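You operate a simulated robot arm through the tools that you are given. There is no shell and no other tool. Be economical: measure what you need, move in short steps, check, and stop when the job is done.

The job below is to be done with a simulated two-armed robot. You get a single attempt, and the scene is never put back.

## Task
Wind the tape in and put the reel away in its drawer.
Fine: free the tape lever first, hold the reel while you turn its knob, and shut the reel drawer at the end. Set down upright: tall reel. Where these are worked on the way, their far stop is far enough and under half their travel is too little: reel drawer.
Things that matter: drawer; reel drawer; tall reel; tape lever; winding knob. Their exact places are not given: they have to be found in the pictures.

Only the result counts: the job must be done as asked and must still hold three seconds after the hand-in. Knocking over, shifting, dropping, spilling or breaking anything else fails it.

## Robot
Two 6-joint arms with two-finger parallel grippers on one trunk, on a base that drives. Base frame: it is fixed to the floor where the robot stands at the start and does not move with it; the origin is under the middle of the robot, x ahead of it, y to its left, z up. Readings come in m, rad, newtons and seconds.
The left shoulder is at the start at [0.06, 0.187, 1.172], the right one opposite. With the tool pointing down near the work surface each hand reaches from about 0.1 to 0.6 m from the robot's upright axis, wherever it stands, measured 20 degrees to its own side. Places, roughly: drawer [0.6, 0, 0.6]; reel drawer [0.5, 0, 0.7]; tape lever [0.5, 0.1, 0.8]; winding knob [0.5, 0.4, 0.9]. Payload 1.57 kg a hand.
The TCP of each hand is the grasp point between the finger pads, 0.03 m short of the fingertips. In the tool frame z runs along the fingers and y along their closing line. Largest opening 0.11 m; finger width 0.024, thickness 0.012; the body of the gripper, 0.048 by 0.112 m, starts 0.078 m behind the TCP.
Orientation is that of the tool frame in the base frame, as a unit quaternion [x, y, z, w]. With the fingers straight down and closing along the base's y, the tool's x points along the base's -x, its y along +y and its z along -z.

## Interface
- The arms move only by the tool play_rows. It takes "left_plan", "right_plan" or both (then of equal length, played together; a hand with none holds still); each is a list of rows, each a list of 7 numbers: the shift along the tool's x, y, z in m, then the turn, a rotation vector about the tool's x, y, z in degrees, then the opening, from 0 (shut) to 1 (fully open). In form: [[tx, ty, tz, rx, ry, rz, gripper], ...]. A call has 1 to 20 rows; each row shifts and turns the commanded pose from where the row before left it, along the tool's axes as they then stand. Each row takes 0.2 s and may step no farther than 0.05 m and 0.15 rad from the row before; otherwise, or with a gripper value out of range, the whole call is refused. Where a pose cannot be reached the arm comes as near as it can. A force on the tool above 40 N (or 10 N above the force at the start of the call, whichever is more), or a blocked arm, ends the call early, and 0.2 s more pass. Each finger travels about 0.153 m/s and halts on what it meets, pressing with about 34 N; the grip force reading is that of the motor and also rises with nothing between the fingers. The clock runs only during rows and for 0.2 s after the last one: add rows that do not move to give the fingers time. It gives the time, the measured TCP pose, the force on the tool (base axes), the opening and the grip force at its end, in the units of the frame above (readings bear some noise), with the torque about the TCP (base axes, N m) and any sound that the robot's microphone picked up.
- Cameras (640 x 400 px; columns grow to the right, rows downward): "scene" is now at [-0.0043, 0.0217, 1.694]; the picture's right is [0.35, -0.94, 0.00], its down [-0.85, -0.32, -0.43] and it looks along [0.40, 0.15, -0.91] (base axes); focal length 281 px, centre (320, 200). "left" rides on the left gripper at [0.07, -0.016, -0.141] in its tool frame; the picture's right is [0.23, 0.97, 0.00], its down [-0.86, 0.20, -0.48] and it looks along [-0.47, 0.11, 0.88] (tool axes); focal length 222 px, centre (320, 200). "right" rides on the right gripper at [0.07, 0.016, -0.141] in its tool frame; the picture's right is [-0.23, 0.97, 0.00], its down [-0.86, -0.20, -0.48] and it looks along [-0.47, -0.11, 0.88] (tool axes); focal length 222 px, centre (320, 200).
- camera(camera): a new picture of that camera. The clock stands still meanwhile.
- slide_trunk(by): slides the trunk up (or, below 0, down) by that many m; the arms and the scene camera ride with it, the base frame stays. It gives what a move gives, with no picture.
- base_move(legs): drives the robot by 1 to 6 legs, each [ahead, left, turn to the left] in m, m and rad, along the robot's own axes; the way and the turn of a leg run together, so that a leg with both is an arc; at most 1.5 m and 3.142 rad a leg. The arms and the cameras ride along, it lands a little off, and it stops where it bumps. It gives what a move gives.
- pan_tilt(pan, tilt): turns the head with the scene camera to pan (to the left, within 1.501 rad either way) and tilt (down, from -0.506 to 1.204), counted from straight ahead of the robot. It gives what a move gives.
- locate(camera, pixels): there is no depth. For up to 12 entries [column, row, z] of the newest picture of that camera ("zoom" is the newest enlarged one), the place [x, y] in the base frame at which the ray of that pixel passes the height z, good to about 0.002 m. The clock stands still meanwhile.
- close_up(camera, box): a new picture of the part [left, top, right, bottom] of that camera's present view, enlarged. The clock stands still meanwhile.
- close_job(): hands the job in; it is judged then, once.

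Go step by step. Measure first, check grasps and placings, and put right what went wrong. The budget is 80 turns and 78 pictures, counting those below and the enlarged ones. Unless the task says otherwise, let go and move clear before handing in, and close with one line.

The tools are called after ">>>" by a JSON object that holds its "fn" and its "kwargs". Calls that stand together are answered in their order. play_rows: Moves the arms, as the interface text tells. Its arguments: {"type":"object","properties":{"left_plan":{"type":"array","items":{"type":"array","items":{"type":"number"}}},"right_plan":{"type":"array","items":{"type":"array","items":{"type":"number"}}}},"required":[]} The other tools are called the same way: slide_trunk (by) slides the trunk up or down; base_move (legs) drives the base; pan_tilt (pan, tilt) turns the head that bears the scene camera; camera (camera) takes a picture; locate (camera, pixels) gives the place at which the rays of pixels pass given heights; close_up (camera, box) takes an enlarged picture of a part of a camera's view; close_job () hands the job in.

At the start:

```text
time_s: 0.0
left_ee_pos: [0.33, 0.3691, 1.2006]
left_ee_rot: [0.0, 1.0, 0.0, 0.0]
left_wrist_force: [-0.3, -0.6, -0.5]
left_wrist_torque: [-0.02, 0.0, 0.02]
left_finger_gap: 0.1098
left_grip_force: 0.1
right_ee_pos: [0.404, 0.0076, 1.2744]
right_ee_rot: [-0.001, 1.0, 0.0, 0.0]
right_wrist_force: [0.4, -0.5, 0.3]
right_wrist_torque: [-0.02, -0.01, 0.01]
right_finger_gap: 0.1099
right_grip_force: 0.1
trunk travel left (down, up): [-0.8, 0.19]
robot x, y, heading: [0.0014, -0.0002, -0.0]
head pan, tilt: [0.358, 1.131]
```

scene: 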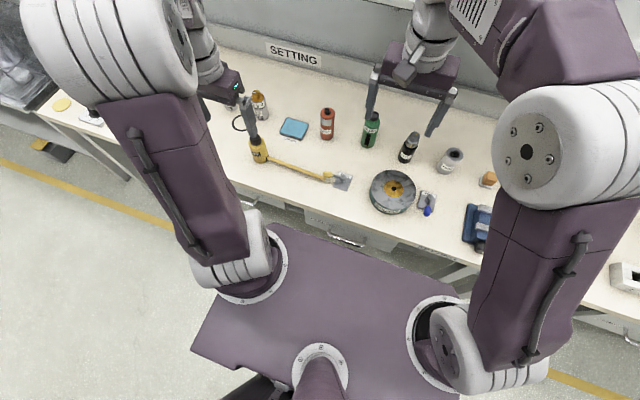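
right: 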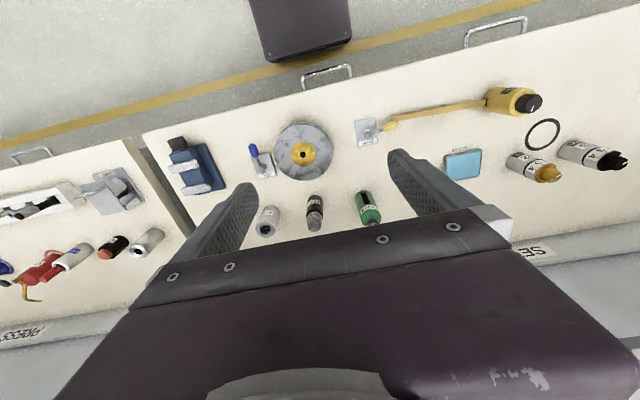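
left: 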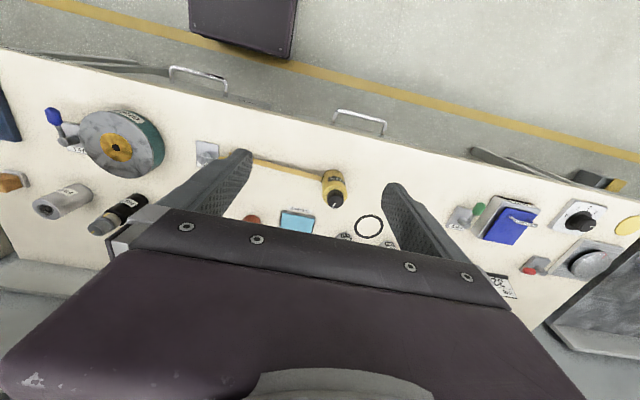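

The yellow reel seems to be near scene pixel (258,150), with its tape running to a fitting at (340,180). I'll enlarge those parts first.

>>> {"fn": "close_up", "kwargs": {"camera": "scene", "box": [220, 80, 460, 230]}}

>>> {"fn": "close_up", "kwargs": {"camera": "left", "box": [160, 60, 400, 240]}}

>>> {"fn": "close_up", "kwargs": {"camera": "right", "box": [240, 60, 560, 220]}}

```text
2.67 times, centred on (340, 155) of scene
```

zoom: 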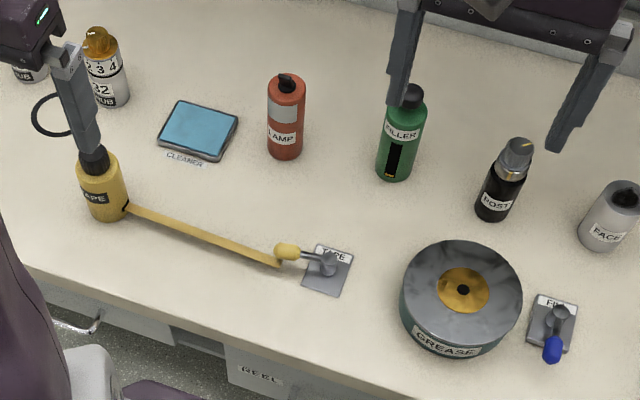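

```text
2.22 times, centred on (280, 150) of left
```

zoom: 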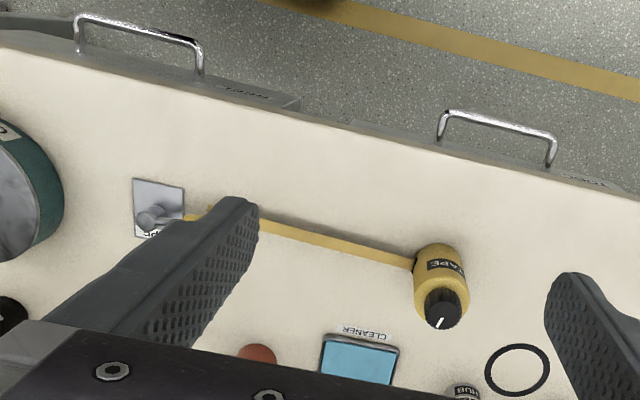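

```text
2.00 times, centred on (400, 140) of right
```

zoom: 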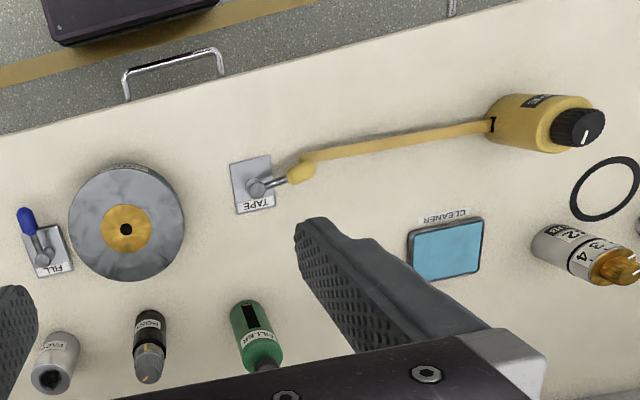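

The tape lever (yellow grip) points toward the reel, and the REEL label is on a drawer front at the bench edge. I'll locate these and tilt the camera to see the drawers.

>>> {"fn": "locate", "kwargs": {"camera": "zoom", "pixels": [[258, 188, 0.8], [258, 188, 0.83], [302, 172, 0.82], [302, 172, 0.86], [495, 125, 0.81], [575, 125, 0.9], [575, 125, 0.93], [232, 165, 0.8], [275, 205, 0.8], [125, 95, 0.7], [222, 70, 0.7]]}}

>>> {"fn": "pan_tilt", "kwargs": {"pan": 0.3, "tilt": 1.2}}

>>> {"fn": "camera", "kwargs": {"camera": "scene"}}

```text
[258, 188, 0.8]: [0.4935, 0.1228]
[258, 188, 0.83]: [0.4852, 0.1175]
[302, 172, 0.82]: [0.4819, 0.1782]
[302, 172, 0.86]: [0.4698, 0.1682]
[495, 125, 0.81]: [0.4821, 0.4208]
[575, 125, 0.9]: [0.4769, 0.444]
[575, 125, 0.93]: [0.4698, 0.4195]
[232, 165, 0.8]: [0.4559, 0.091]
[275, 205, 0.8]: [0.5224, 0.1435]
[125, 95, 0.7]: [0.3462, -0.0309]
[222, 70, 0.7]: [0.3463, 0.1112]
```

```text
time_s: 0.7
left_ee_pos: [0.33, 0.3687, 1.2011]
left_ee_rot: [0.0, 1.0, 0.0, 0.0]
left_wrist_force: [0.5, -0.1, -0.8]
left_wrist_torque: [0.05, 0.02, 0.02]
left_finger_gap: 0.1099
left_grip_force: 0.2
right_ee_pos: [0.4058, 0.0076, 1.2734]
right_ee_rot: [0.0, 1.0, 0.001, 0.0]
right_wrist_force: [0.4, 0.4, 0.2]
right_wrist_torque: [-0.02, 0.0, 0.0]
right_finger_gap: 0.11
right_grip_force: 0.0
trunk travel left (down, up): [-0.8, 0.19]
robot x, y, heading: [-0.0011, 0.001, -0.005]
head pan, tilt: [0.3, 1.201]
```

```text
71 pictures are left
```

scene: 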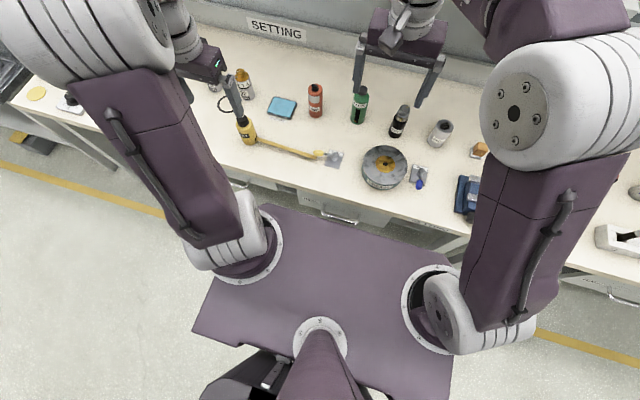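

I want to see the drawer fronts, so I'll back up to leave room for the drawer and look with the head lower.

>>> {"fn": "base_move", "kwargs": {"legs": [[-0.5, 0, 0]]}}

>>> {"fn": "pan_tilt", "kwargs": {"pan": 0.15, "tilt": 0.85}}

>>> {"fn": "camera", "kwargs": {"camera": "scene"}}

```text
time_s: 3.6
left_ee_pos: [-0.1812, 0.3694, 1.2011]
left_ee_rot: [-0.007, 1.0, 0.0, -0.001]
left_wrist_force: [-1.2, 0.3, 0.3]
left_wrist_torque: [-0.03, 0.03, 0.01]
left_finger_gap: 0.1101
left_grip_force: 0.0
right_ee_pos: [-0.0994, 0.0085, 1.2728]
right_ee_rot: [-0.006, 1.0, 0.0, -0.001]
right_wrist_force: [0.5, 0.6, 0.3]
right_wrist_torque: [-0.01, -0.01, -0.03]
right_finger_gap: 0.11
right_grip_force: 0.1
trunk travel left (down, up): [-0.8, 0.19]
robot x, y, heading: [-0.5078, -0.0049, 0.018]
head pan, tilt: [0.3, 1.201]
```

```text
time_s: 4.5
left_ee_pos: [-0.1814, 0.3699, 1.2017]
left_ee_rot: [-0.006, 1.0, 0.0, 0.0]
left_wrist_force: [0.3, -0.8, 0.4]
left_wrist_torque: [0.01, 0.0, -0.01]
left_finger_gap: 0.1099
left_grip_force: 0.0
right_ee_pos: [-0.1011, 0.0099, 1.2737]
right_ee_rot: [-0.006, 1.0, 0.001, 0.002]
right_wrist_force: [-0.5, -0.2, 0.5]
right_wrist_torque: [-0.01, -0.02, -0.01]
right_finger_gap: 0.1096
right_grip_force: 0.0
trunk travel left (down, up): [-0.8, 0.19]
robot x, y, heading: [-0.5062, -0.0033, 0.014]
head pan, tilt: [0.15, 0.85]
```

```text
70 pictures are left
```

scene: 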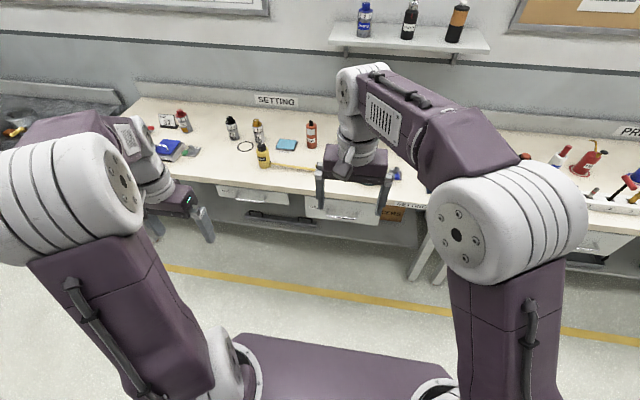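

>>> {"fn": "close_up", "kwargs": {"camera": "scene", "box": [200, 110, 440, 260]}}

>>> {"fn": "locate", "kwargs": {"camera": "scene", "pixels": [[310, 200, 0.75], [310, 200, 0.7], [220, 188, 0.75], [250, 200, 0.7], [340, 216, 0.7], [306, 197, 0.8]]}}

```text
2.67 times, centred on (320, 185) of scene
```

zoom: 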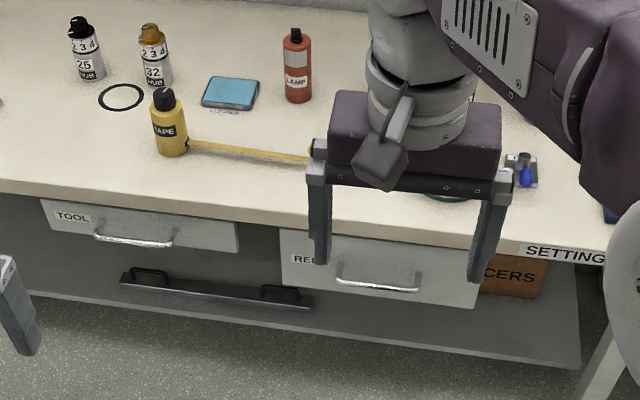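

```text
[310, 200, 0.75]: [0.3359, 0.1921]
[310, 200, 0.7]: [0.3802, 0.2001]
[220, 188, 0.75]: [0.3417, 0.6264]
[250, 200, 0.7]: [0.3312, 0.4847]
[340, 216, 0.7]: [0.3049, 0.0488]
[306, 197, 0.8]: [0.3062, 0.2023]
```

The REEL drawer has its handle near (342,217), roughly x=0.345, y=0.04, z=0.65. I'll drive to a working spot between lever and reel, and look with the wrist cameras.

>>> {"fn": "base_move", "kwargs": {"legs": [[0, 0.28, -0.014], [0.47, 0, 0]]}}

>>> {"fn": "pan_tilt", "kwargs": {"pan": 0.0, "tilt": 1.0}}

>>> {"fn": "camera", "kwargs": {"camera": "scene"}}

>>> {"fn": "camera", "kwargs": {"camera": "right"}}

```text
time_s: 8.8
left_ee_pos: [0.2973, 0.6472, 1.2008]
left_ee_rot: [0.001, 1.0, 0.0, 0.001]
left_wrist_force: [0.0, 0.4, -0.5]
left_wrist_torque: [-0.01, -0.02, -0.05]
left_finger_gap: 0.1099
left_grip_force: 0.0
right_ee_pos: [0.3738, 0.2882, 1.2743]
right_ee_rot: [0.0, 1.0, 0.0, 0.001]
right_wrist_force: [-0.2, 0.9, -0.3]
right_wrist_torque: [0.01, -0.05, 0.0]
right_finger_gap: 0.1101
right_grip_force: 0.0
trunk travel left (down, up): [-0.8, 0.19]
robot x, y, heading: [-0.0308, 0.2805, 0.001]
head pan, tilt: [0.15, 0.85]
```

```text
time_s: 9.6
left_ee_pos: [0.2983, 0.6477, 1.2016]
left_ee_rot: [0.0, 1.0, -0.001, 0.0]
left_wrist_force: [-0.3, -0.7, 0.0]
left_wrist_torque: [-0.01, 0.02, -0.01]
left_finger_gap: 0.11
left_grip_force: 0.1
right_ee_pos: [0.3742, 0.2864, 1.2741]
right_ee_rot: [-0.001, 1.0, 0.0, 0.0]
right_wrist_force: [-0.8, -0.6, 0.2]
right_wrist_torque: [0.01, -0.03, 0.0]
right_finger_gap: 0.1104
right_grip_force: 0.0
trunk travel left (down, up): [-0.8, 0.19]
robot x, y, heading: [-0.0316, 0.2795, 0.002]
head pan, tilt: [0.0, 1.0]
```

```text
68 pictures are left
```

scene: 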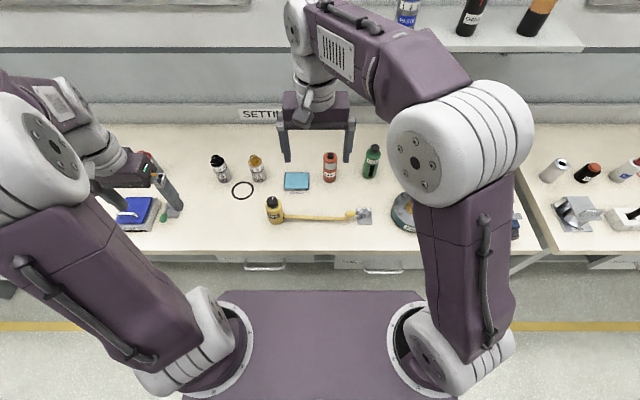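

```text
67 pictures are left
```

right: 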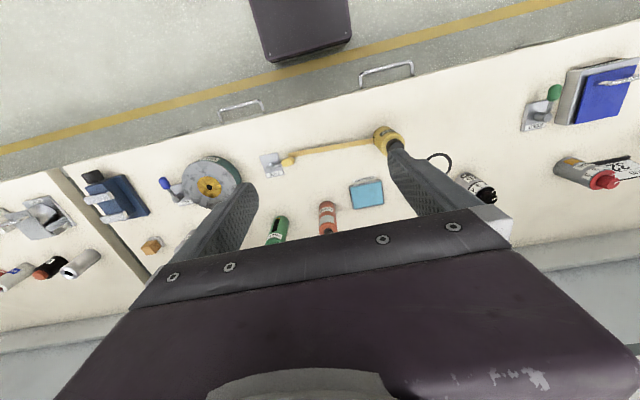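

>>> {"fn": "close_up", "kwargs": {"camera": "scene", "box": [250, 170, 410, 270]}}

>>> {"fn": "locate", "kwargs": {"camera": "zoom", "pixels": [[100, 210, 0.8], [100, 130, 0.9], [100, 130, 0.93], [470, 180, 0.8], [470, 180, 0.83], [400, 175, 0.83], [400, 175, 0.86], [125, 190, 0.8], [400, 300, 0.8], [100, 115, 0.93]]}}

```text
4.00 times, centred on (330, 220) of scene
```

zoom: 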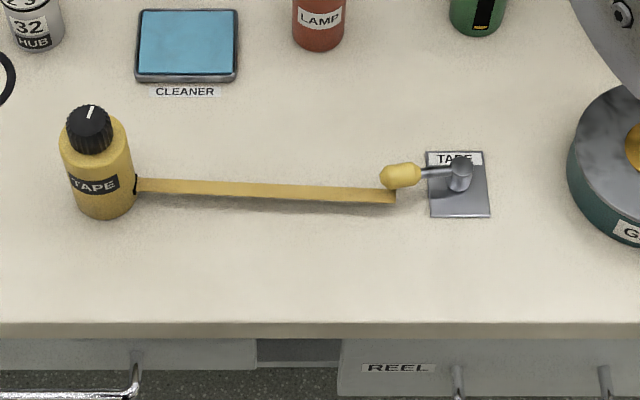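

```text
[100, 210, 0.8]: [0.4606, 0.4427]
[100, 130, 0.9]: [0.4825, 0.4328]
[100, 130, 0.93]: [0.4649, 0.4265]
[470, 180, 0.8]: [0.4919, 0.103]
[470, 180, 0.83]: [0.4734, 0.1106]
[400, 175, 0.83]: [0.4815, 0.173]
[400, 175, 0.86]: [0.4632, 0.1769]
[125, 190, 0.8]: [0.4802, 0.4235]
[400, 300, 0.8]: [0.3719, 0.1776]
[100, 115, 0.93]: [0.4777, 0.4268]
```

The lever post stands at about (0.485,0.115) with its grip pointing +y. I'll bring the right hand down tilted forward to see lever geometry from the side.

>>> {"fn": "play_rows", "kwargs": {"right_plan": [[0.01, -0.03, 0.05, 0, 0, 0, 1], [0.01, -0.03, 0.05, 0, 0, 0, 1], [0.01, -0.03, 0.05, 0, 0, 0, 1], [0.01, -0.03, 0.05, 0, 0, 0, 1], [0, -0.03, 0.05, 0, 0, 0, 1], [0, -0.03, 0.05, 0, 0, 0, 1], [0, 0, 0, 0, -8, 0, 1], [0, 0, 0, 0, -8, 0, 1], [0, 0, 0, 0, -8, 0, 1], [0, 0, 0, 0, -8, 0, 1], [0, 0, 0, 0, 0, 0, 1]]}}

>>> {"fn": "camera", "kwargs": {"camera": "right"}}

>>> {"fn": "close_up", "kwargs": {"camera": "scene", "box": [240, 170, 420, 280]}}

```text
refused: row 1 steps farther than a row can; nothing moved
```

```text
65 pictures are left
```

right: 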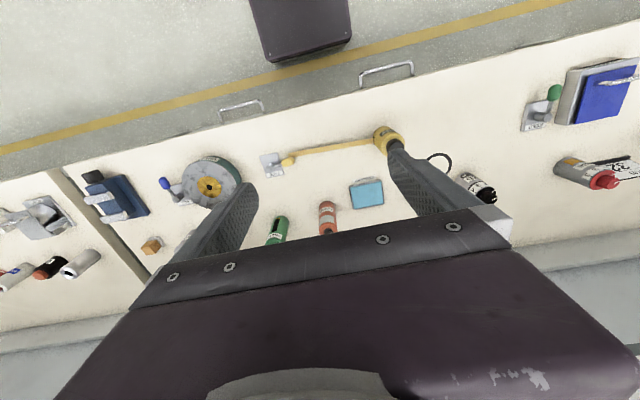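

```text
3.56 times, centred on (330, 225) of scene
```

zoom: 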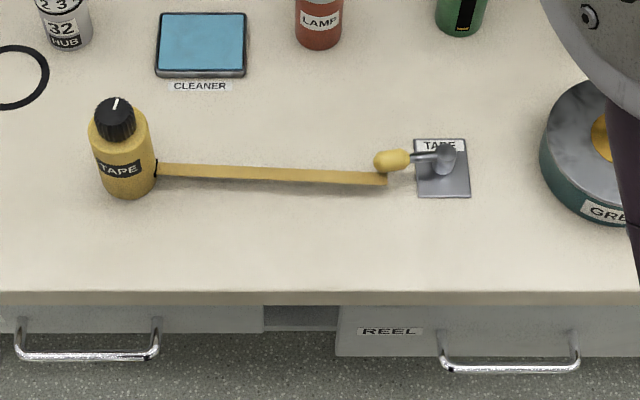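

The step limit is on the combined length, so I'll use smaller rows.

>>> {"fn": "play_rows", "kwargs": {"right_plan": [[0.005, -0.02, 0.04, 0, 0, 0, 1], [0.005, -0.02, 0.04, 0, 0, 0, 1], [0.005, -0.02, 0.04, 0, 0, 0, 1], [0.005, -0.02, 0.04, 0, 0, 0, 1], [0.005, -0.02, 0.04, 0, 0, 0, 1], [0.005, -0.02, 0.04, 0, 0, 0, 1], [0.005, -0.02, 0.04, 0, 0, 0, 1], [0, 0, 0.04, 0, 0, 0, 1], [0, 0, 0, 0, -8, 0, 1], [0, 0, 0, 0, -8, 0, 1], [0, 0, 0, 0, -8, 0, 1], [0, 0, 0, 0, -8, 0, 1], [0, 0, 0, 0, -8, 0, 1], [0, 0, 0, 0, 0, 0, 1]]}}

>>> {"fn": "camera", "kwargs": {"camera": "right"}}

```text
time_s: 12.6
left_ee_pos: [0.299, 0.6474, 1.2014]
left_ee_rot: [0.0, 1.0, 0.0, -0.001]
left_wrist_force: [0.4, 0.4, -0.3]
left_wrist_torque: [-0.01, -0.01, 0.0]
left_finger_gap: 0.11
left_grip_force: 0.1
right_ee_pos: [0.3667, 0.1665, 0.989]
right_ee_rot: [0.001, 0.943, -0.003, 0.333]
right_wrist_force: [0.6, -0.1, 0.0]
right_wrist_torque: [-0.02, 0.0, 0.0]
right_finger_gap: 0.11
right_grip_force: 0.0
right hand out of reach, approached as far as the arm can: row 9, 13
trunk travel left (down, up): [-0.8, 0.19]
robot x, y, heading: [-0.0344, 0.2791, 0.003]
head pan, tilt: [0.0, 1.0]
```

```text
63 pictures are left
```

right: 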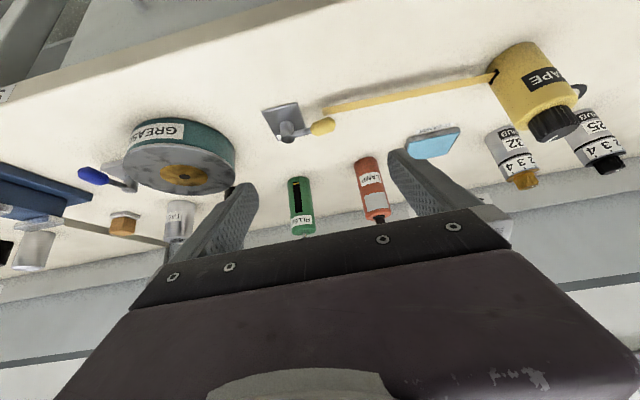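

>>> {"fn": "close_up", "kwargs": {"camera": "right", "box": [230, 70, 390, 170]}}

>>> {"fn": "locate", "kwargs": {"camera": "zoom", "pixels": [[230, 235, 0.8], [230, 235, 0.84], [370, 225, 0.83], [370, 225, 0.85], [135, 155, 0.8], [280, 260, 0.8], [375, 165, 0.8]]}}

>>> {"fn": "close_up", "kwargs": {"camera": "right", "box": [470, 30, 630, 150]}}

```text
4.00 times, centred on (310, 120) of right
```

zoom: 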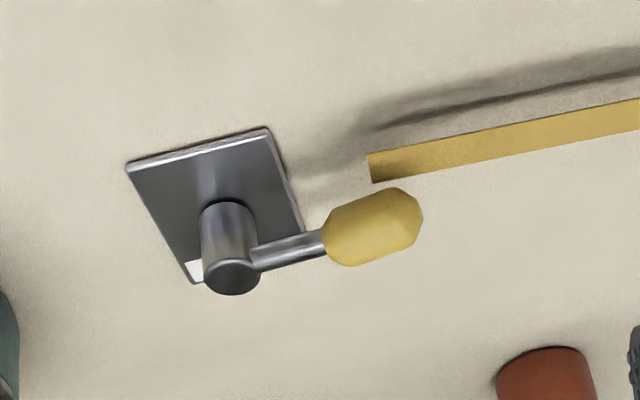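

```text
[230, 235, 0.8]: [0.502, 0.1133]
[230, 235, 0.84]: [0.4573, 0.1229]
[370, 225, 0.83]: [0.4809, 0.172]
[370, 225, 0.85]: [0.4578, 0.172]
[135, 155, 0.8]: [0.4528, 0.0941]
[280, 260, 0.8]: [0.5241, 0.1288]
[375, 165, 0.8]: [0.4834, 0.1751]
```

```text
3.33 times, centred on (550, 90) of right
```

zoom: 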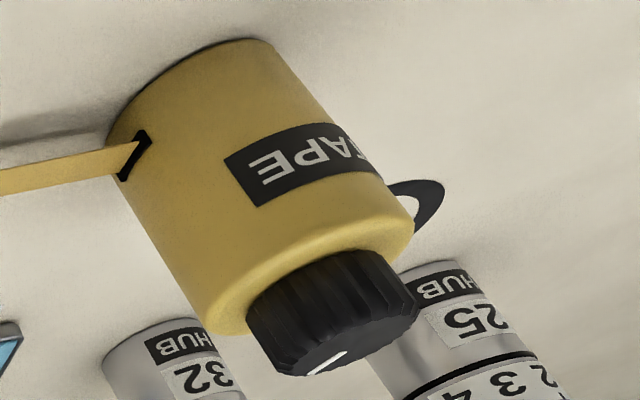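

The lever turns about a vertical post at (0.485,0.115), with the grip around (0.481,0.172,0.83). I'll point the right hand down, closing along x, above the grip.

>>> {"fn": "play_rows", "kwargs": {"right_plan": [[0, 0, 0, 0, 8, 0, 1], [0, 0, 0, 0, 8, 0, 1], [0, 0, 0, 0, 8, 0, 1], [0, 0, 0, 0, 8, 0, 1], [0, 0, 0, 0, 8, 0, 1], [0, 0, 0, 0, 0, 8.18, 1], [0, 0, 0, 0, 0, 8.18, 1], [0, 0, 0, 0, 0, 8.18, 1], [0, 0, 0, 0, 0, 8.18, 1], [0, 0, 0, 0, 0, 8.18, 1], [0, 0, 0, 0, 0, 8.18, 1], [0, 0, 0, 0, 0, 8.18, 1], [0, 0, 0, 0, 0, 8.18, 1], [0, 0, 0, 0, 0, 8.18, 1], [0, 0, 0, 0, 0, 8.18, 1], [0, 0, 0, 0, 0, 8.2, 1], [0, 0.04, 0, 0, 0, 0, 0.5], [0, 0.04, 0, 0, 0, 0, 0.5], [0, 0.033, 0, 0, 0, 0, 0.5], [0, 0, 0, 0, 0, 0, 0.5]]}}

>>> {"fn": "camera", "kwargs": {"camera": "right"}}

>>> {"fn": "camera", "kwargs": {"camera": "scene"}}

```text
time_s: 16.8
left_ee_pos: [0.3001, 0.6486, 1.2019]
left_ee_rot: [0.0, 1.0, 0.0, 0.0]
left_wrist_force: [-1.1, 0.8, 0.0]
left_wrist_torque: [0.02, 0.01, -0.02]
left_finger_gap: 0.1099
left_grip_force: 0.0
right_ee_pos: [0.4798, 0.1674, 0.9908]
right_ee_rot: [0.707, 0.707, -0.001, -0.001]
right_wrist_force: [-0.2, 0.1, -0.9]
right_wrist_torque: [0.03, 0.02, 0.01]
right_finger_gap: 0.0549
right_grip_force: 0.2
right hand out of reach, approached as far as the arm can: row 4
trunk travel left (down, up): [-0.8, 0.19]
robot x, y, heading: [-0.0298, 0.2792, 0.002]
head pan, tilt: [0.0, 1.0]
```

```text
60 pictures are left
```

right: 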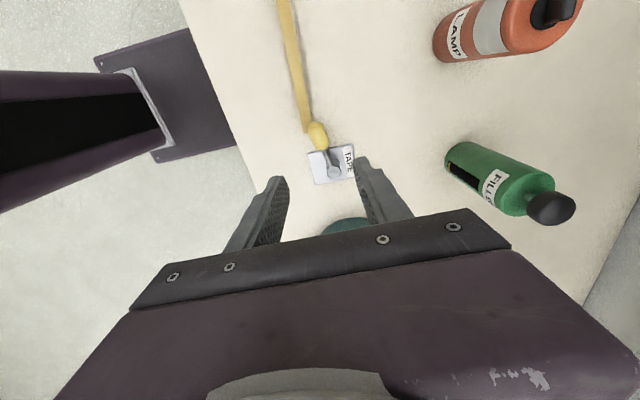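

```text
59 pictures are left
```

scene: 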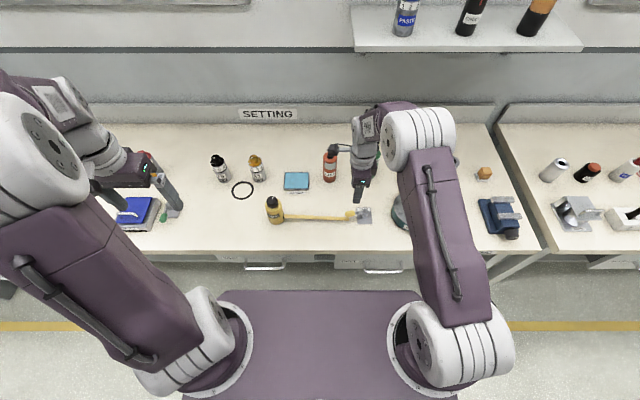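

The hand is above the lever; from this view I'll remeasure the grip (318,135) and post (335,165).

>>> {"fn": "close_up", "kwargs": {"camera": "right", "box": [270, 90, 390, 190]}}

>>> {"fn": "locate", "kwargs": {"camera": "right", "pixels": [[318, 135, 0.83], [318, 135, 0.84], [318, 135, 0.82], [335, 170, 0.83], [335, 170, 0.84]]}}

```text
4.00 times, centred on (330, 140) of right
```

zoom: 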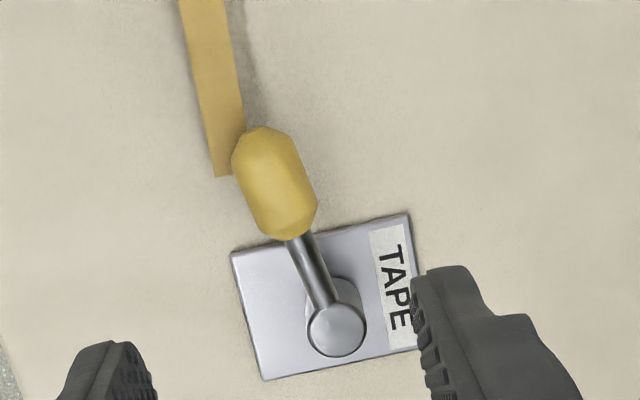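

```text
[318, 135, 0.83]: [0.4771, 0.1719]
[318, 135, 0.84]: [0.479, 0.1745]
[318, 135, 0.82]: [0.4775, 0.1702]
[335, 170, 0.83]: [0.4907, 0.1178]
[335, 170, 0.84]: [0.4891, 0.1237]
```

Grip confirmed at (0.478,0.172); I'll go down at y≈0.157 so the fingers avoid the tape's end, and close on it.

>>> {"fn": "play_rows", "kwargs": {"right_plan": [[-0.01, -0.001, 0.038, 0, 0, 0, 0.5], [0, 0, 0.038, 0, 0, 0, 0.5], [0, 0, 0.038, 0, 0, 0, 0.5], [0, 0, 0.037, 0, 0, 0, 0.5], [0, 0, 0, 0, 0, 0, 0.5], [0, 0, 0, 0, 0, 0, 0.1], [0, 0, 0, 0, 0, 0, 0.1], [0, 0, 0, 0, 0, 0, 0.1]]}}

>>> {"fn": "close_up", "kwargs": {"camera": "right", "box": [220, 60, 460, 240]}}

```text
time_s: 18.6
left_ee_pos: [0.2994, 0.6479, 1.2004]
left_ee_rot: [0.0, 1.0, 0.0, 0.0]
left_wrist_force: [0.0, 0.8, -0.8]
left_wrist_torque: [0.01, 0.0, 0.03]
left_finger_gap: 0.1099
left_grip_force: 0.0
right_ee_pos: [0.4785, 0.1541, 0.8385]
right_ee_rot: [0.707, 0.707, -0.001, -0.001]
right_wrist_force: [0.7, -0.8, -4.3]
right_wrist_torque: [-0.14, -0.05, -0.02]
right_finger_gap: 0.0224
right_grip_force: 34.7
trunk travel left (down, up): [-0.8, 0.19]
robot x, y, heading: [-0.03, 0.2765, 0.002]
head pan, tilt: [0.0, 1.0]
```

```text
2.22 times, centred on (340, 150) of right
```

zoom: 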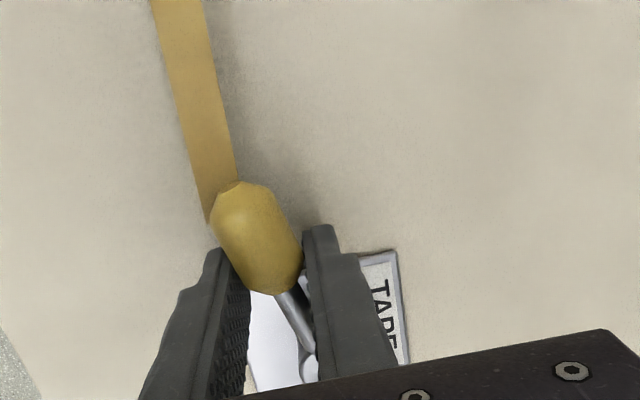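

Gripped (gap 22 mm). I'll test a swing toward +x about the post.

>>> {"fn": "play_rows", "kwargs": {"right_plan": [[-0.0004, 0.0055, 0, 0, 0, 8.18, 0.1], [-0.0004, 0.0055, 0, 0, 0, 8.18, 0.1], [-0.0004, 0.0055, 0, 0, 0, 8.18, 0.1]]}}

>>> {"fn": "close_up", "kwargs": {"camera": "right", "box": [220, 60, 460, 240]}}

```text
time_s: 19.4
left_ee_pos: [0.293, 0.6479, 1.2028]
left_ee_rot: [0.001, 1.0, 0.0, 0.003]
left_wrist_force: [1.6, 1.0, -0.1]
left_wrist_torque: [0.03, 0.03, 0.02]
left_finger_gap: 0.11
left_grip_force: 0.1
right_ee_pos: [0.482, 0.1494, 0.8401]
right_ee_rot: [0.834, 0.552, -0.01, -0.003]
right_wrist_force: [-22.8, -5.9, 33.6]
right_wrist_torque: [0.84, 0.26, 1.84]
right_finger_gap: 0.0326
right_grip_force: 40.6
trunk travel left (down, up): [-0.8, 0.19]
robot x, y, heading: [-0.0336, 0.2799, -0.003]
head pan, tilt: [0.0, 1.0]
stopped in row 3 (right hand): the force on the tool passed its limit (the readings are from after the stop); the commanded pose is now the measured one
```

```text
2.22 times, centred on (340, 150) of right
```

zoom: 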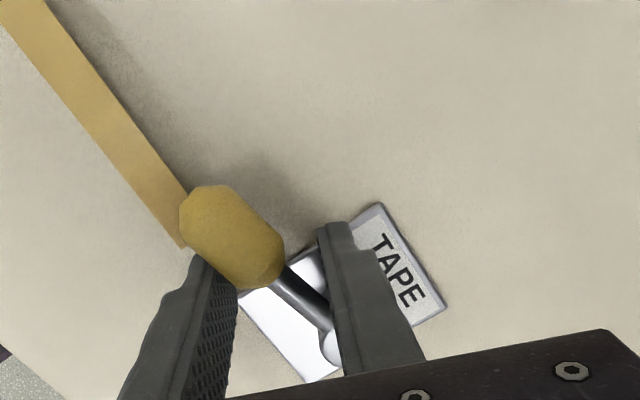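

It is stopped toward +x, so the lever must swing the other way. I'll rotate back and then swing toward −x.

>>> {"fn": "play_rows", "kwargs": {"right_plan": [[0.001, -0.002, 0, 0, 0, -8, 0.35], [0.001, -0.002, 0, 0, 0, -8, 0.35], [0.001, -0.001, 0, 0, 0, -7, 0.35], [0, 0, 0, 0, 0, 0, 0.1], [0, 0, 0, 0, 0, 0, 0.1], [-0.0004, -0.0055, 0, 0, 0, -8, 0.1], [-0.0004, -0.0055, 0, 0, 0, -8, 0.1], [-0.0004, -0.0055, 0, 0, 0, -8, 0.1]]}}

>>> {"fn": "close_up", "kwargs": {"camera": "right", "box": [220, 60, 460, 240]}}

```text
time_s: 21.2
left_ee_pos: [0.3004, 0.647, 1.2019]
left_ee_rot: [0.0, 1.0, 0.0, -0.001]
left_wrist_force: [0.4, 0.1, -0.8]
left_wrist_torque: [0.04, 0.04, 0.0]
left_finger_gap: 0.11
left_grip_force: 0.0
right_ee_pos: [0.47, 0.1508, 0.8339]
right_ee_rot: [0.545, 0.838, -0.004, -0.006]
right_wrist_force: [8.8, -5.9, -5.9]
right_wrist_torque: [-0.78, -0.41, 0.15]
right_finger_gap: 0.0217
right_grip_force: 34.1
trunk travel left (down, up): [-0.8, 0.19]
robot x, y, heading: [-0.0332, 0.2754, 0.003]
head pan, tilt: [0.0, 1.0]
```

```text
2.22 times, centred on (340, 150) of right
```

zoom: 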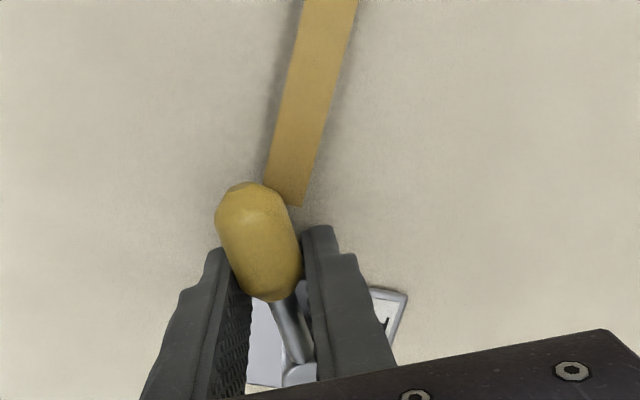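

The lever moves in this direction. I'll continue the arc to its stop.

>>> {"fn": "play_rows", "kwargs": {"right_plan": [[-0.0004, -0.0055, 0, 0, 0, -8, 0.1], [-0.0004, -0.0055, 0, 0, 0, -8, 0.1], [-0.0004, -0.0055, 0, 0, 0, -8, 0.1], [-0.0004, -0.0055, 0, 0, 0, -8, 0.1], [-0.0004, -0.0055, 0, 0, 0, -8, 0.1], [-0.0004, -0.0055, 0, 0, 0, -8, 0.1], [-0.0004, -0.0055, 0, 0, 0, -8, 0.1], [-0.0004, -0.0055, 0, 0, 0, -8, 0.1]]}}

>>> {"fn": "close_up", "kwargs": {"camera": "right", "box": [220, 60, 460, 240]}}

```text
time_s: 23.0
left_ee_pos: [0.3023, 0.6479, 1.2014]
left_ee_rot: [0.0, 1.0, 0.0, -0.002]
left_wrist_force: [-0.6, 0.4, -0.5]
left_wrist_torque: [0.01, -0.04, 0.02]
left_finger_gap: 0.11
left_grip_force: 0.1
right_ee_pos: [0.4483, 0.1173, 0.8363]
right_ee_rot: [0.019, 1.0, -0.001, -0.007]
right_wrist_force: [24.7, -0.4, 6.3]
right_wrist_torque: [0.09, -0.13, 0.07]
right_finger_gap: 0.0216
right_grip_force: 34.9
trunk travel left (down, up): [-0.8, 0.19]
robot x, y, heading: [-0.0295, 0.2763, 0.0]
head pan, tilt: [0.0, 1.0]
```

```text
2.22 times, centred on (340, 150) of right
```

zoom: 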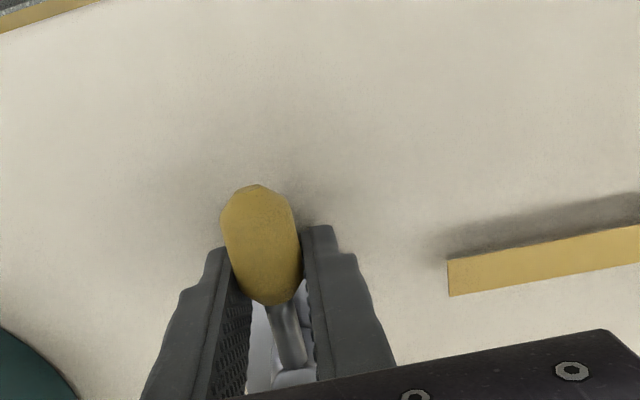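

Lever is at 90°; I'll relieve the radial pull and nudge on to see whether it's the stop.

>>> {"fn": "play_rows", "kwargs": {"right_plan": [[-0.003, 0, 0, 0, 0, 0, 0.1], [-0.0004, -0.0053, 0, 0, 0, -8, 0.1], [-0.0004, -0.0053, 0, 0, 0, -8, 0.1], [-0.0004, -0.0053, 0, 0, 0, -8, 0.1]]}}

>>> {"fn": "close_up", "kwargs": {"camera": "right", "box": [220, 60, 460, 240]}}

```text
time_s: 23.8
left_ee_pos: [0.2975, 0.6523, 1.2006]
left_ee_rot: [-0.001, 1.0, -0.001, 0.001]
left_wrist_force: [-0.3, -0.4, -0.1]
left_wrist_torque: [0.06, -0.03, 0.01]
left_finger_gap: 0.1101
left_grip_force: 0.1
right_ee_pos: [0.4484, 0.1167, 0.8358]
right_ee_rot: [-0.111, 0.994, 0.001, -0.01]
right_wrist_force: [6.2, 36.3, -5.6]
right_wrist_torque: [-0.02, 0.81, -0.55]
right_finger_gap: 0.0228
right_grip_force: 35.6
trunk travel left (down, up): [-0.8, 0.19]
robot x, y, heading: [-0.0326, 0.2767, 0.005]
head pan, tilt: [0.0, 1.0]
stopped in row 4 (right hand): the force on the tool passed its limit (the readings are from after the stop); the commanded pose is now the measured one
```

```text
2.22 times, centred on (340, 150) of right
```

zoom: 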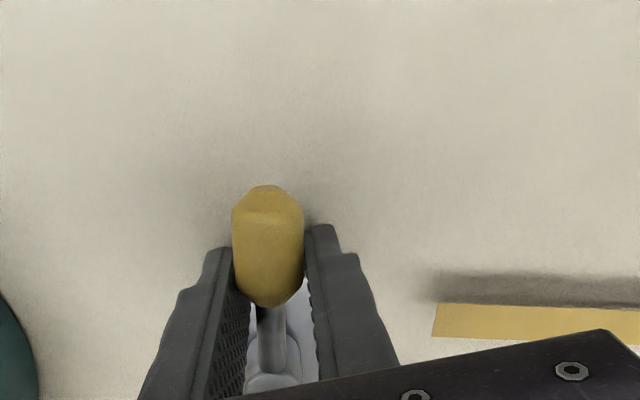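

The lever is at its far stop. Releasing, lifting the right hand straight up, and squaring it.

>>> {"fn": "play_rows", "kwargs": {"right_plan": [[0, 0, 0, 0, 0, 0, 0.5], [0, 0, 0, 0, 0, 0, 0.5], [0, 0, -0.04, 0, 0, 0, 0.5], [0, 0, -0.045, 0, 0, 0, 0.5], [0, 0, -0.045, 0, 0, 6.4, 0.5], [0, 0, -0.045, 0, 0, 6.4, 0.5], [0.03, 0, -0.03, 0, 0, 0, 0.5], [0.03, 0, -0.03, 0, 0, 0, 0.5], [0, 0, 0, 0, 0, 0, 0.5]]}}

>>> {"fn": "base_move", "kwargs": {"legs": [[0.02, 0.12, 0]]}}

>>> {"fn": "camera", "kwargs": {"camera": "scene"}}

>>> {"fn": "camera", "kwargs": {"camera": "left"}}

```text
time_s: 25.8
left_ee_pos: [0.2983, 0.6482, 1.2012]
left_ee_rot: [-0.002, 1.0, 0.0, 0.001]
left_wrist_force: [-0.4, -0.2, 0.0]
left_wrist_torque: [0.0, 0.0, 0.01]
left_finger_gap: 0.1099
left_grip_force: 0.0
right_ee_pos: [0.3947, 0.1105, 1.0701]
right_ee_rot: [0.0, 1.0, 0.0, -0.009]
right_wrist_force: [0.1, -0.7, -0.4]
right_wrist_torque: [-0.02, 0.0, 0.01]
right_finger_gap: 0.0549
right_grip_force: 0.0
trunk travel left (down, up): [-0.8, 0.19]
robot x, y, heading: [-0.0288, 0.2807, 0.003]
head pan, tilt: [0.0, 1.0]
```

```text
time_s: 27.0
left_ee_pos: [0.3175, 0.766, 1.2012]
left_ee_rot: [0.0, 1.0, 0.001, 0.001]
left_wrist_force: [-0.4, 0.4, 0.8]
left_wrist_torque: [0.04, 0.0, 0.01]
left_finger_gap: 0.1098
left_grip_force: 0.1
right_ee_pos: [0.4145, 0.2275, 1.0694]
right_ee_rot: [0.001, 1.0, 0.001, -0.01]
right_wrist_force: [0.8, 0.5, -0.3]
right_wrist_torque: [-0.02, 0.01, 0.0]
right_finger_gap: 0.055
right_grip_force: 0.1
trunk travel left (down, up): [-0.8, 0.19]
robot x, y, heading: [-0.0076, 0.3993, -0.005]
head pan, tilt: [0.0, 1.0]
```

```text
52 pictures are left
```

scene: 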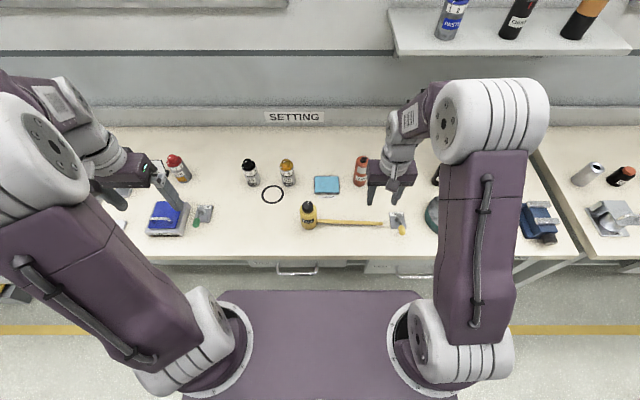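

```text
51 pictures are left
```

left: 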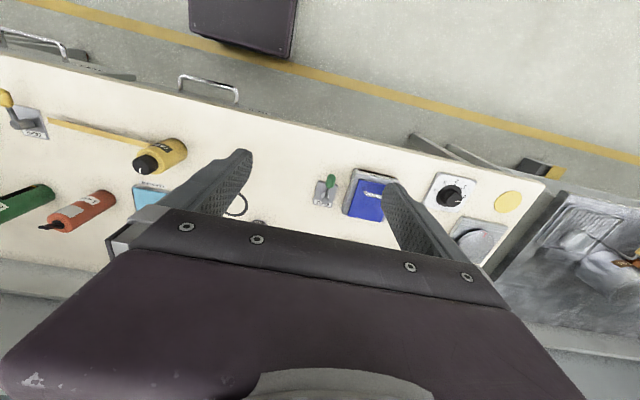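

Lever now points toward the robot. Measuring the reel closely from the scene and left cameras.

>>> {"fn": "close_up", "kwargs": {"camera": "scene", "box": [270, 180, 430, 280]}}

>>> {"fn": "locate", "kwargs": {"camera": "scene", "pixels": [[307, 207, 0.89], [307, 207, 0.92], [307, 228, 0.8], [300, 215, 0.85], [316, 215, 0.85], [318, 223, 0.8], [318, 223, 0.83], [350, 252, 0.8]]}}

>>> {"fn": "close_up", "kwargs": {"camera": "left", "box": [40, 100, 200, 200]}}

```text
4.00 times, centred on (350, 230) of scene
```

zoom: 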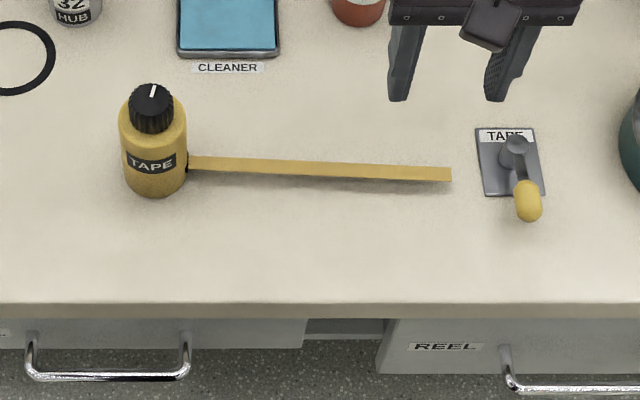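

```text
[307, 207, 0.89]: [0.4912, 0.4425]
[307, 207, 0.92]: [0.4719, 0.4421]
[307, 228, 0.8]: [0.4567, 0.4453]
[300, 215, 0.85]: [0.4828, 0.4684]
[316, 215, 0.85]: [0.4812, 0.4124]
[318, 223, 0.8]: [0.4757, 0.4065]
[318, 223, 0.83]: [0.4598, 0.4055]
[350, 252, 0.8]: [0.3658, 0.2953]
```

```text
4.00 times, centred on (120, 150) of left
```

zoom: 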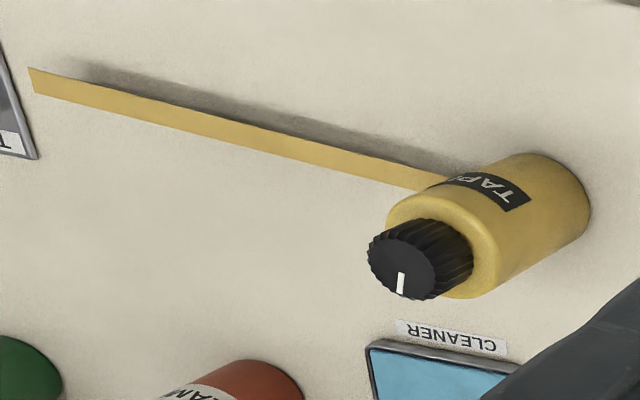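

>>> {"fn": "locate", "kwargs": {"camera": "zoom", "pixels": [[402, 270, 0.91], [402, 270, 0.93], [402, 270, 0.9], [590, 205, 0.8], [530, 153, 0.8], [545, 245, 0.8], [497, 255, 0.87], [497, 255, 0.89]]}}

>>> {"fn": "locate", "kwargs": {"camera": "scene", "pixels": [[308, 202.5, 0.91], [308, 202.5, 0.93], [308.5, 229, 0.8], [308, 213.5, 0.89], [317, 218.5, 0.83], [317, 218.5, 0.82]]}}

```text
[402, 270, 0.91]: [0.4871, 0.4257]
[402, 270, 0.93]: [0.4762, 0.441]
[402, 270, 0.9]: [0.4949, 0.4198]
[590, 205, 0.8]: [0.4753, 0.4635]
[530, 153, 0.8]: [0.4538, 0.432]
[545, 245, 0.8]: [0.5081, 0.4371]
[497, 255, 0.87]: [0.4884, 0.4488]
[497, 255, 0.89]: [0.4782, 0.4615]
```

```text
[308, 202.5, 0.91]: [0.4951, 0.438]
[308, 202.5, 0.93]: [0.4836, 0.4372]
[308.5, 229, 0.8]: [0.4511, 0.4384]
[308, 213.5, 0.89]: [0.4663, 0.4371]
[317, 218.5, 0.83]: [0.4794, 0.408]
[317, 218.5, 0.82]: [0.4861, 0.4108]
```

Reel axis ≈(0.480,0.438), radius 29 mm, knob z 0.89–0.928, tape slot at z≈0.83. I'll bring the left hand, pitched 20° below horizontal, above the reel.

>>> {"fn": "play_rows", "kwargs": {"left_plan": [[0, -0.036, 0, 0, -7.78, 0, 1], [0, -0.036, 0, 0, -7.78, 0, 1], [0, -0.036, 0, 0, -7.78, 0, 1], [0, -0.036, 0, 0, -7.78, 0, 1], [0, -0.036, 0, 0, -7.78, 0, 1], [0, -0.037, 0, 0, -7.78, 0, 1], [0, -0.037, 0, 0, -7.78, 0, 1], [0, -0.037, 0, 0, -7.78, 0, 1], [0, -0.037, 0, 0, -7.78, 0, 1], [0.0173, 0, 0.0403, 0, 0, 0, 1], [0.0173, 0, 0.0403, 0, 0, 0, 1], [0.0173, 0, 0.0403, 0, 0, 0, 1], [0.0173, 0, 0.0403, 0, 0, 0, 1], [0.0173, 0, 0.0403, 0, 0, 0, 1], [0, 0, 0, 0, 0, 0, 1]]}}

>>> {"fn": "camera", "kwargs": {"camera": "scene"}}

>>> {"fn": "camera", "kwargs": {"camera": "left"}}

```text
time_s: 30.2
left_ee_pos: [0.5363, 0.4636, 1.0938]
left_ee_rot: [0.0, 0.856, 0.017, 0.516]
left_wrist_force: [0.0, 0.3, 0.2]
left_wrist_torque: [0.01, -0.01, -0.02]
left_finger_gap: 0.1102
left_grip_force: 0.0
left hand out of reach, approached as far as the arm can: row 4, 5, 6, 7, 8, 9
right_ee_pos: [0.4147, 0.2295, 1.0693]
right_ee_rot: [0.001, 1.0, 0.0, -0.009]
right_wrist_force: [-0.4, -0.2, 0.1]
right_wrist_torque: [0.01, 0.01, -0.02]
right_finger_gap: 0.0547
right_grip_force: 0.0
trunk travel left (down, up): [-0.8, 0.19]
robot x, y, heading: [-0.0129, 0.4002, -0.003]
head pan, tilt: [0.0, 1.0]
```

```text
48 pictures are left
```

scene: 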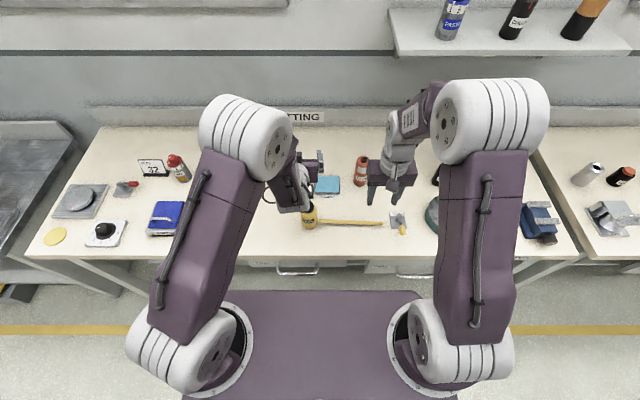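

```text
47 pictures are left
```

left: 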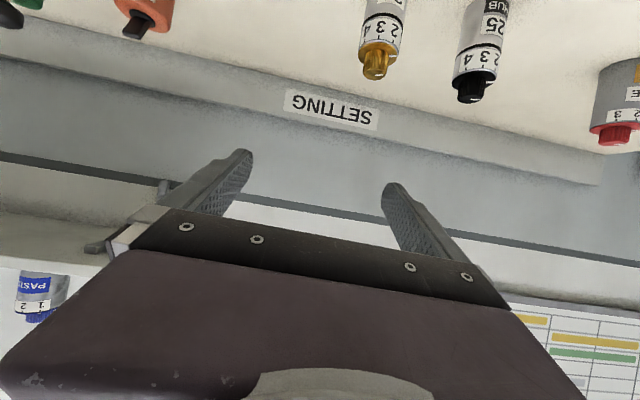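

Left hand reached pitch ~62°, good enough. I'll bring it back over the reel, still above the knob, and check.

>>> {"fn": "play_rows", "kwargs": {"left_plan": [[0.0326, -0.0087, -0.0046, 0, 0, 0, 1], [0.0326, -0.0087, -0.0046, 0, 0, 0, 1], [0.0326, -0.0087, -0.0046, 0, 0, 0, 1], [0, 0, 0, 0, 0, 0, 1]]}}

>>> {"fn": "camera", "kwargs": {"camera": "left"}}

```text
time_s: 31.2
left_ee_pos: [0.521, 0.4026, 1.0453]
left_ee_rot: [0.0, 0.857, 0.018, 0.515]
left_wrist_force: [0.3, -0.6, -0.3]
left_wrist_torque: [-0.02, 0.01, 0.01]
left_finger_gap: 0.1101
left_grip_force: 0.0
left hand out of reach, approached as far as the arm can: row 1, 2, 3
right_ee_pos: [0.4146, 0.2303, 1.0693]
right_ee_rot: [0.002, 1.0, 0.001, -0.009]
right_wrist_force: [-0.5, 0.4, 0.2]
right_wrist_torque: [0.01, 0.05, -0.01]
right_finger_gap: 0.055
right_grip_force: 0.0
trunk travel left (down, up): [-0.8, 0.19]
robot x, y, heading: [-0.0109, 0.4008, 0.002]
head pan, tilt: [0.0, 1.0]
```

```text
46 pictures are left
```

left: 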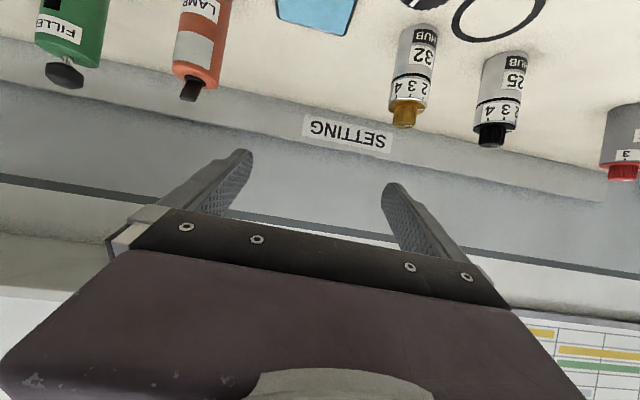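

The 70° pitch command seems beyond the wrist's limits, so I'll relax to about 52° while raising a bit and read where it truly is.

>>> {"fn": "play_rows", "kwargs": {"left_plan": [[-0.03, 0, 0, 0, 6, 0, 1], [-0.03, 0, 0, 0, 6, 0, 1], [0, 0, 0, 0, 6, 0, 1], [0, 0, 0, 0, 0, 0, 1]]}}

```text
time_s: 32.2
left_ee_pos: [0.5529, 0.4001, 1.0976]
left_ee_rot: [-0.003, 0.926, 0.012, 0.377]
left_wrist_force: [-0.5, 0.8, -0.6]
left_wrist_torque: [0.04, -0.01, -0.01]
left_finger_gap: 0.11
left_grip_force: 0.0
right_ee_pos: [0.4134, 0.2304, 1.0705]
right_ee_rot: [0.001, 1.0, 0.0, -0.01]
right_wrist_force: [0.5, 0.7, 0.1]
right_wrist_torque: [0.02, 0.0, 0.0]
right_finger_gap: 0.0549
right_grip_force: 0.0
trunk travel left (down, up): [-0.8, 0.19]
robot x, y, heading: [-0.0117, 0.3981, 0.001]
head pan, tilt: [0.0, 1.0]
```

Commands restart from the measured pose; pitch is now 44°. Moving over the reel at z≈1.0.

>>> {"fn": "play_rows", "kwargs": {"left_plan": [[0.0304, 0.0095, 0.0045, 0, 0, 0, 1], [0.0304, 0.0095, 0.0045, 0, 0, 0, 1], [0.0304, 0.0095, 0.0045, 0, 0, 0, 1], [0.0304, 0.0095, 0.0045, 0, 0, 0, 1], [0, 0, 0, 0, 0, 0, 1]]}}

>>> {"fn": "camera", "kwargs": {"camera": "left"}}

```text
time_s: 33.4
left_ee_pos: [0.4796, 0.4382, 1.0022]
left_ee_rot: [-0.002, 0.927, 0.015, 0.375]
left_wrist_force: [0.4, 0.5, 0.7]
left_wrist_torque: [-0.02, -0.02, 0.01]
left_finger_gap: 0.11
left_grip_force: 0.1
left hand out of reach, approached as far as the arm can: row 4
right_ee_pos: [0.4134, 0.2301, 1.0694]
right_ee_rot: [0.002, 1.0, 0.0, -0.009]
right_wrist_force: [0.6, 0.5, -0.1]
right_wrist_torque: [0.03, 0.02, -0.02]
right_finger_gap: 0.0551
right_grip_force: 0.0
trunk travel left (down, up): [-0.8, 0.19]
robot x, y, heading: [-0.0111, 0.3986, -0.002]
head pan, tilt: [0.0, 1.0]
```

```text
45 pictures are left
```

left: 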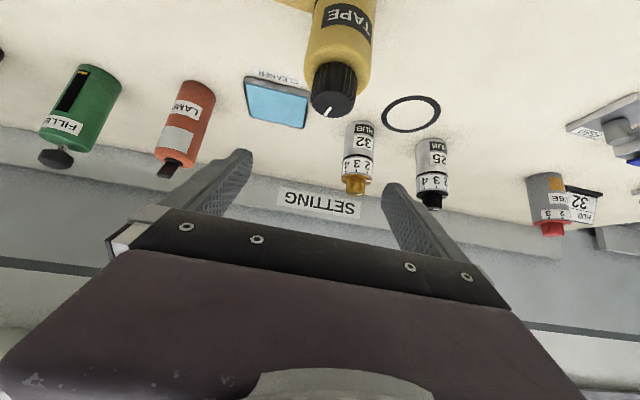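

44° is at the limit for this height, so I'll lower the trunk itself: the left hand then descends vertically round the reel without changing arm shape. I'll raise the right hand first.

>>> {"fn": "play_rows", "kwargs": {"right_plan": [[0, 0, -0.045, 0, 0, 0, 0.5], [0, 0, -0.045, 0, 0, 0, 0.5], [0, 0, 0, 0, 0, 0, 0.5]]}}

>>> {"fn": "slide_trunk", "kwargs": {"by": -0.06}}

>>> {"fn": "camera", "kwargs": {"camera": "left"}}

>>> {"fn": "close_up", "kwargs": {"camera": "scene", "box": [220, 130, 420, 280]}}

```text
time_s: 34.2
left_ee_pos: [0.4816, 0.4383, 1.0008]
left_ee_rot: [-0.002, 0.927, 0.016, 0.374]
left_wrist_force: [0.8, -0.8, -0.3]
left_wrist_torque: [0.03, -0.03, -0.01]
left_finger_gap: 0.11
left_grip_force: 0.0
right_ee_pos: [0.4173, 0.2295, 1.1596]
right_ee_rot: [0.002, 1.0, 0.001, -0.009]
right_wrist_force: [0.5, -0.4, -0.6]
right_wrist_torque: [0.01, 0.0, 0.01]
right_finger_gap: 0.055
right_grip_force: 0.1
trunk travel left (down, up): [-0.8, 0.19]
robot x, y, heading: [-0.012, 0.3982, -0.0]
head pan, tilt: [0.0, 1.0]
```

```text
time_s: 35.2
left_ee_pos: [0.48, 0.4388, 0.9415]
left_ee_rot: [-0.003, 0.927, 0.016, 0.376]
left_wrist_force: [0.4, 0.3, -0.2]
left_wrist_torque: [-0.01, 0.0, -0.02]
left_finger_gap: 0.1101
left_grip_force: 0.1
right_ee_pos: [0.415, 0.2309, 1.0996]
right_ee_rot: [0.001, 1.0, 0.0, -0.009]
right_wrist_force: [-0.5, -0.3, -0.9]
right_wrist_torque: [-0.02, -0.01, 0.02]
right_finger_gap: 0.0548
right_grip_force: 0.0
trunk travel left (down, up): [-0.74, 0.25]
robot x, y, heading: [-0.0129, 0.3982, 0.001]
head pan, tilt: [0.0, 1.0]
```

```text
44 pictures are left
```

left: 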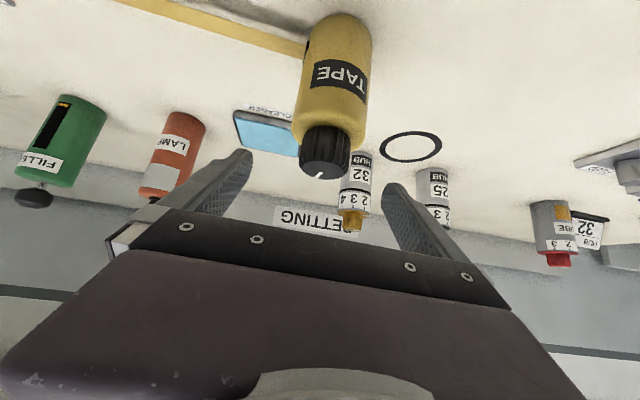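

```text
2.67 times, centred on (320, 205) of scene
```

zoom: 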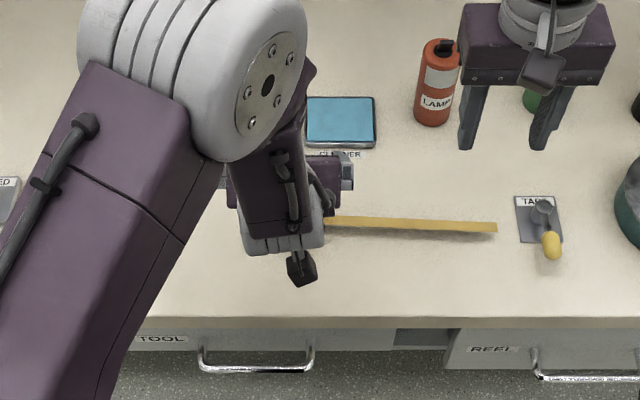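

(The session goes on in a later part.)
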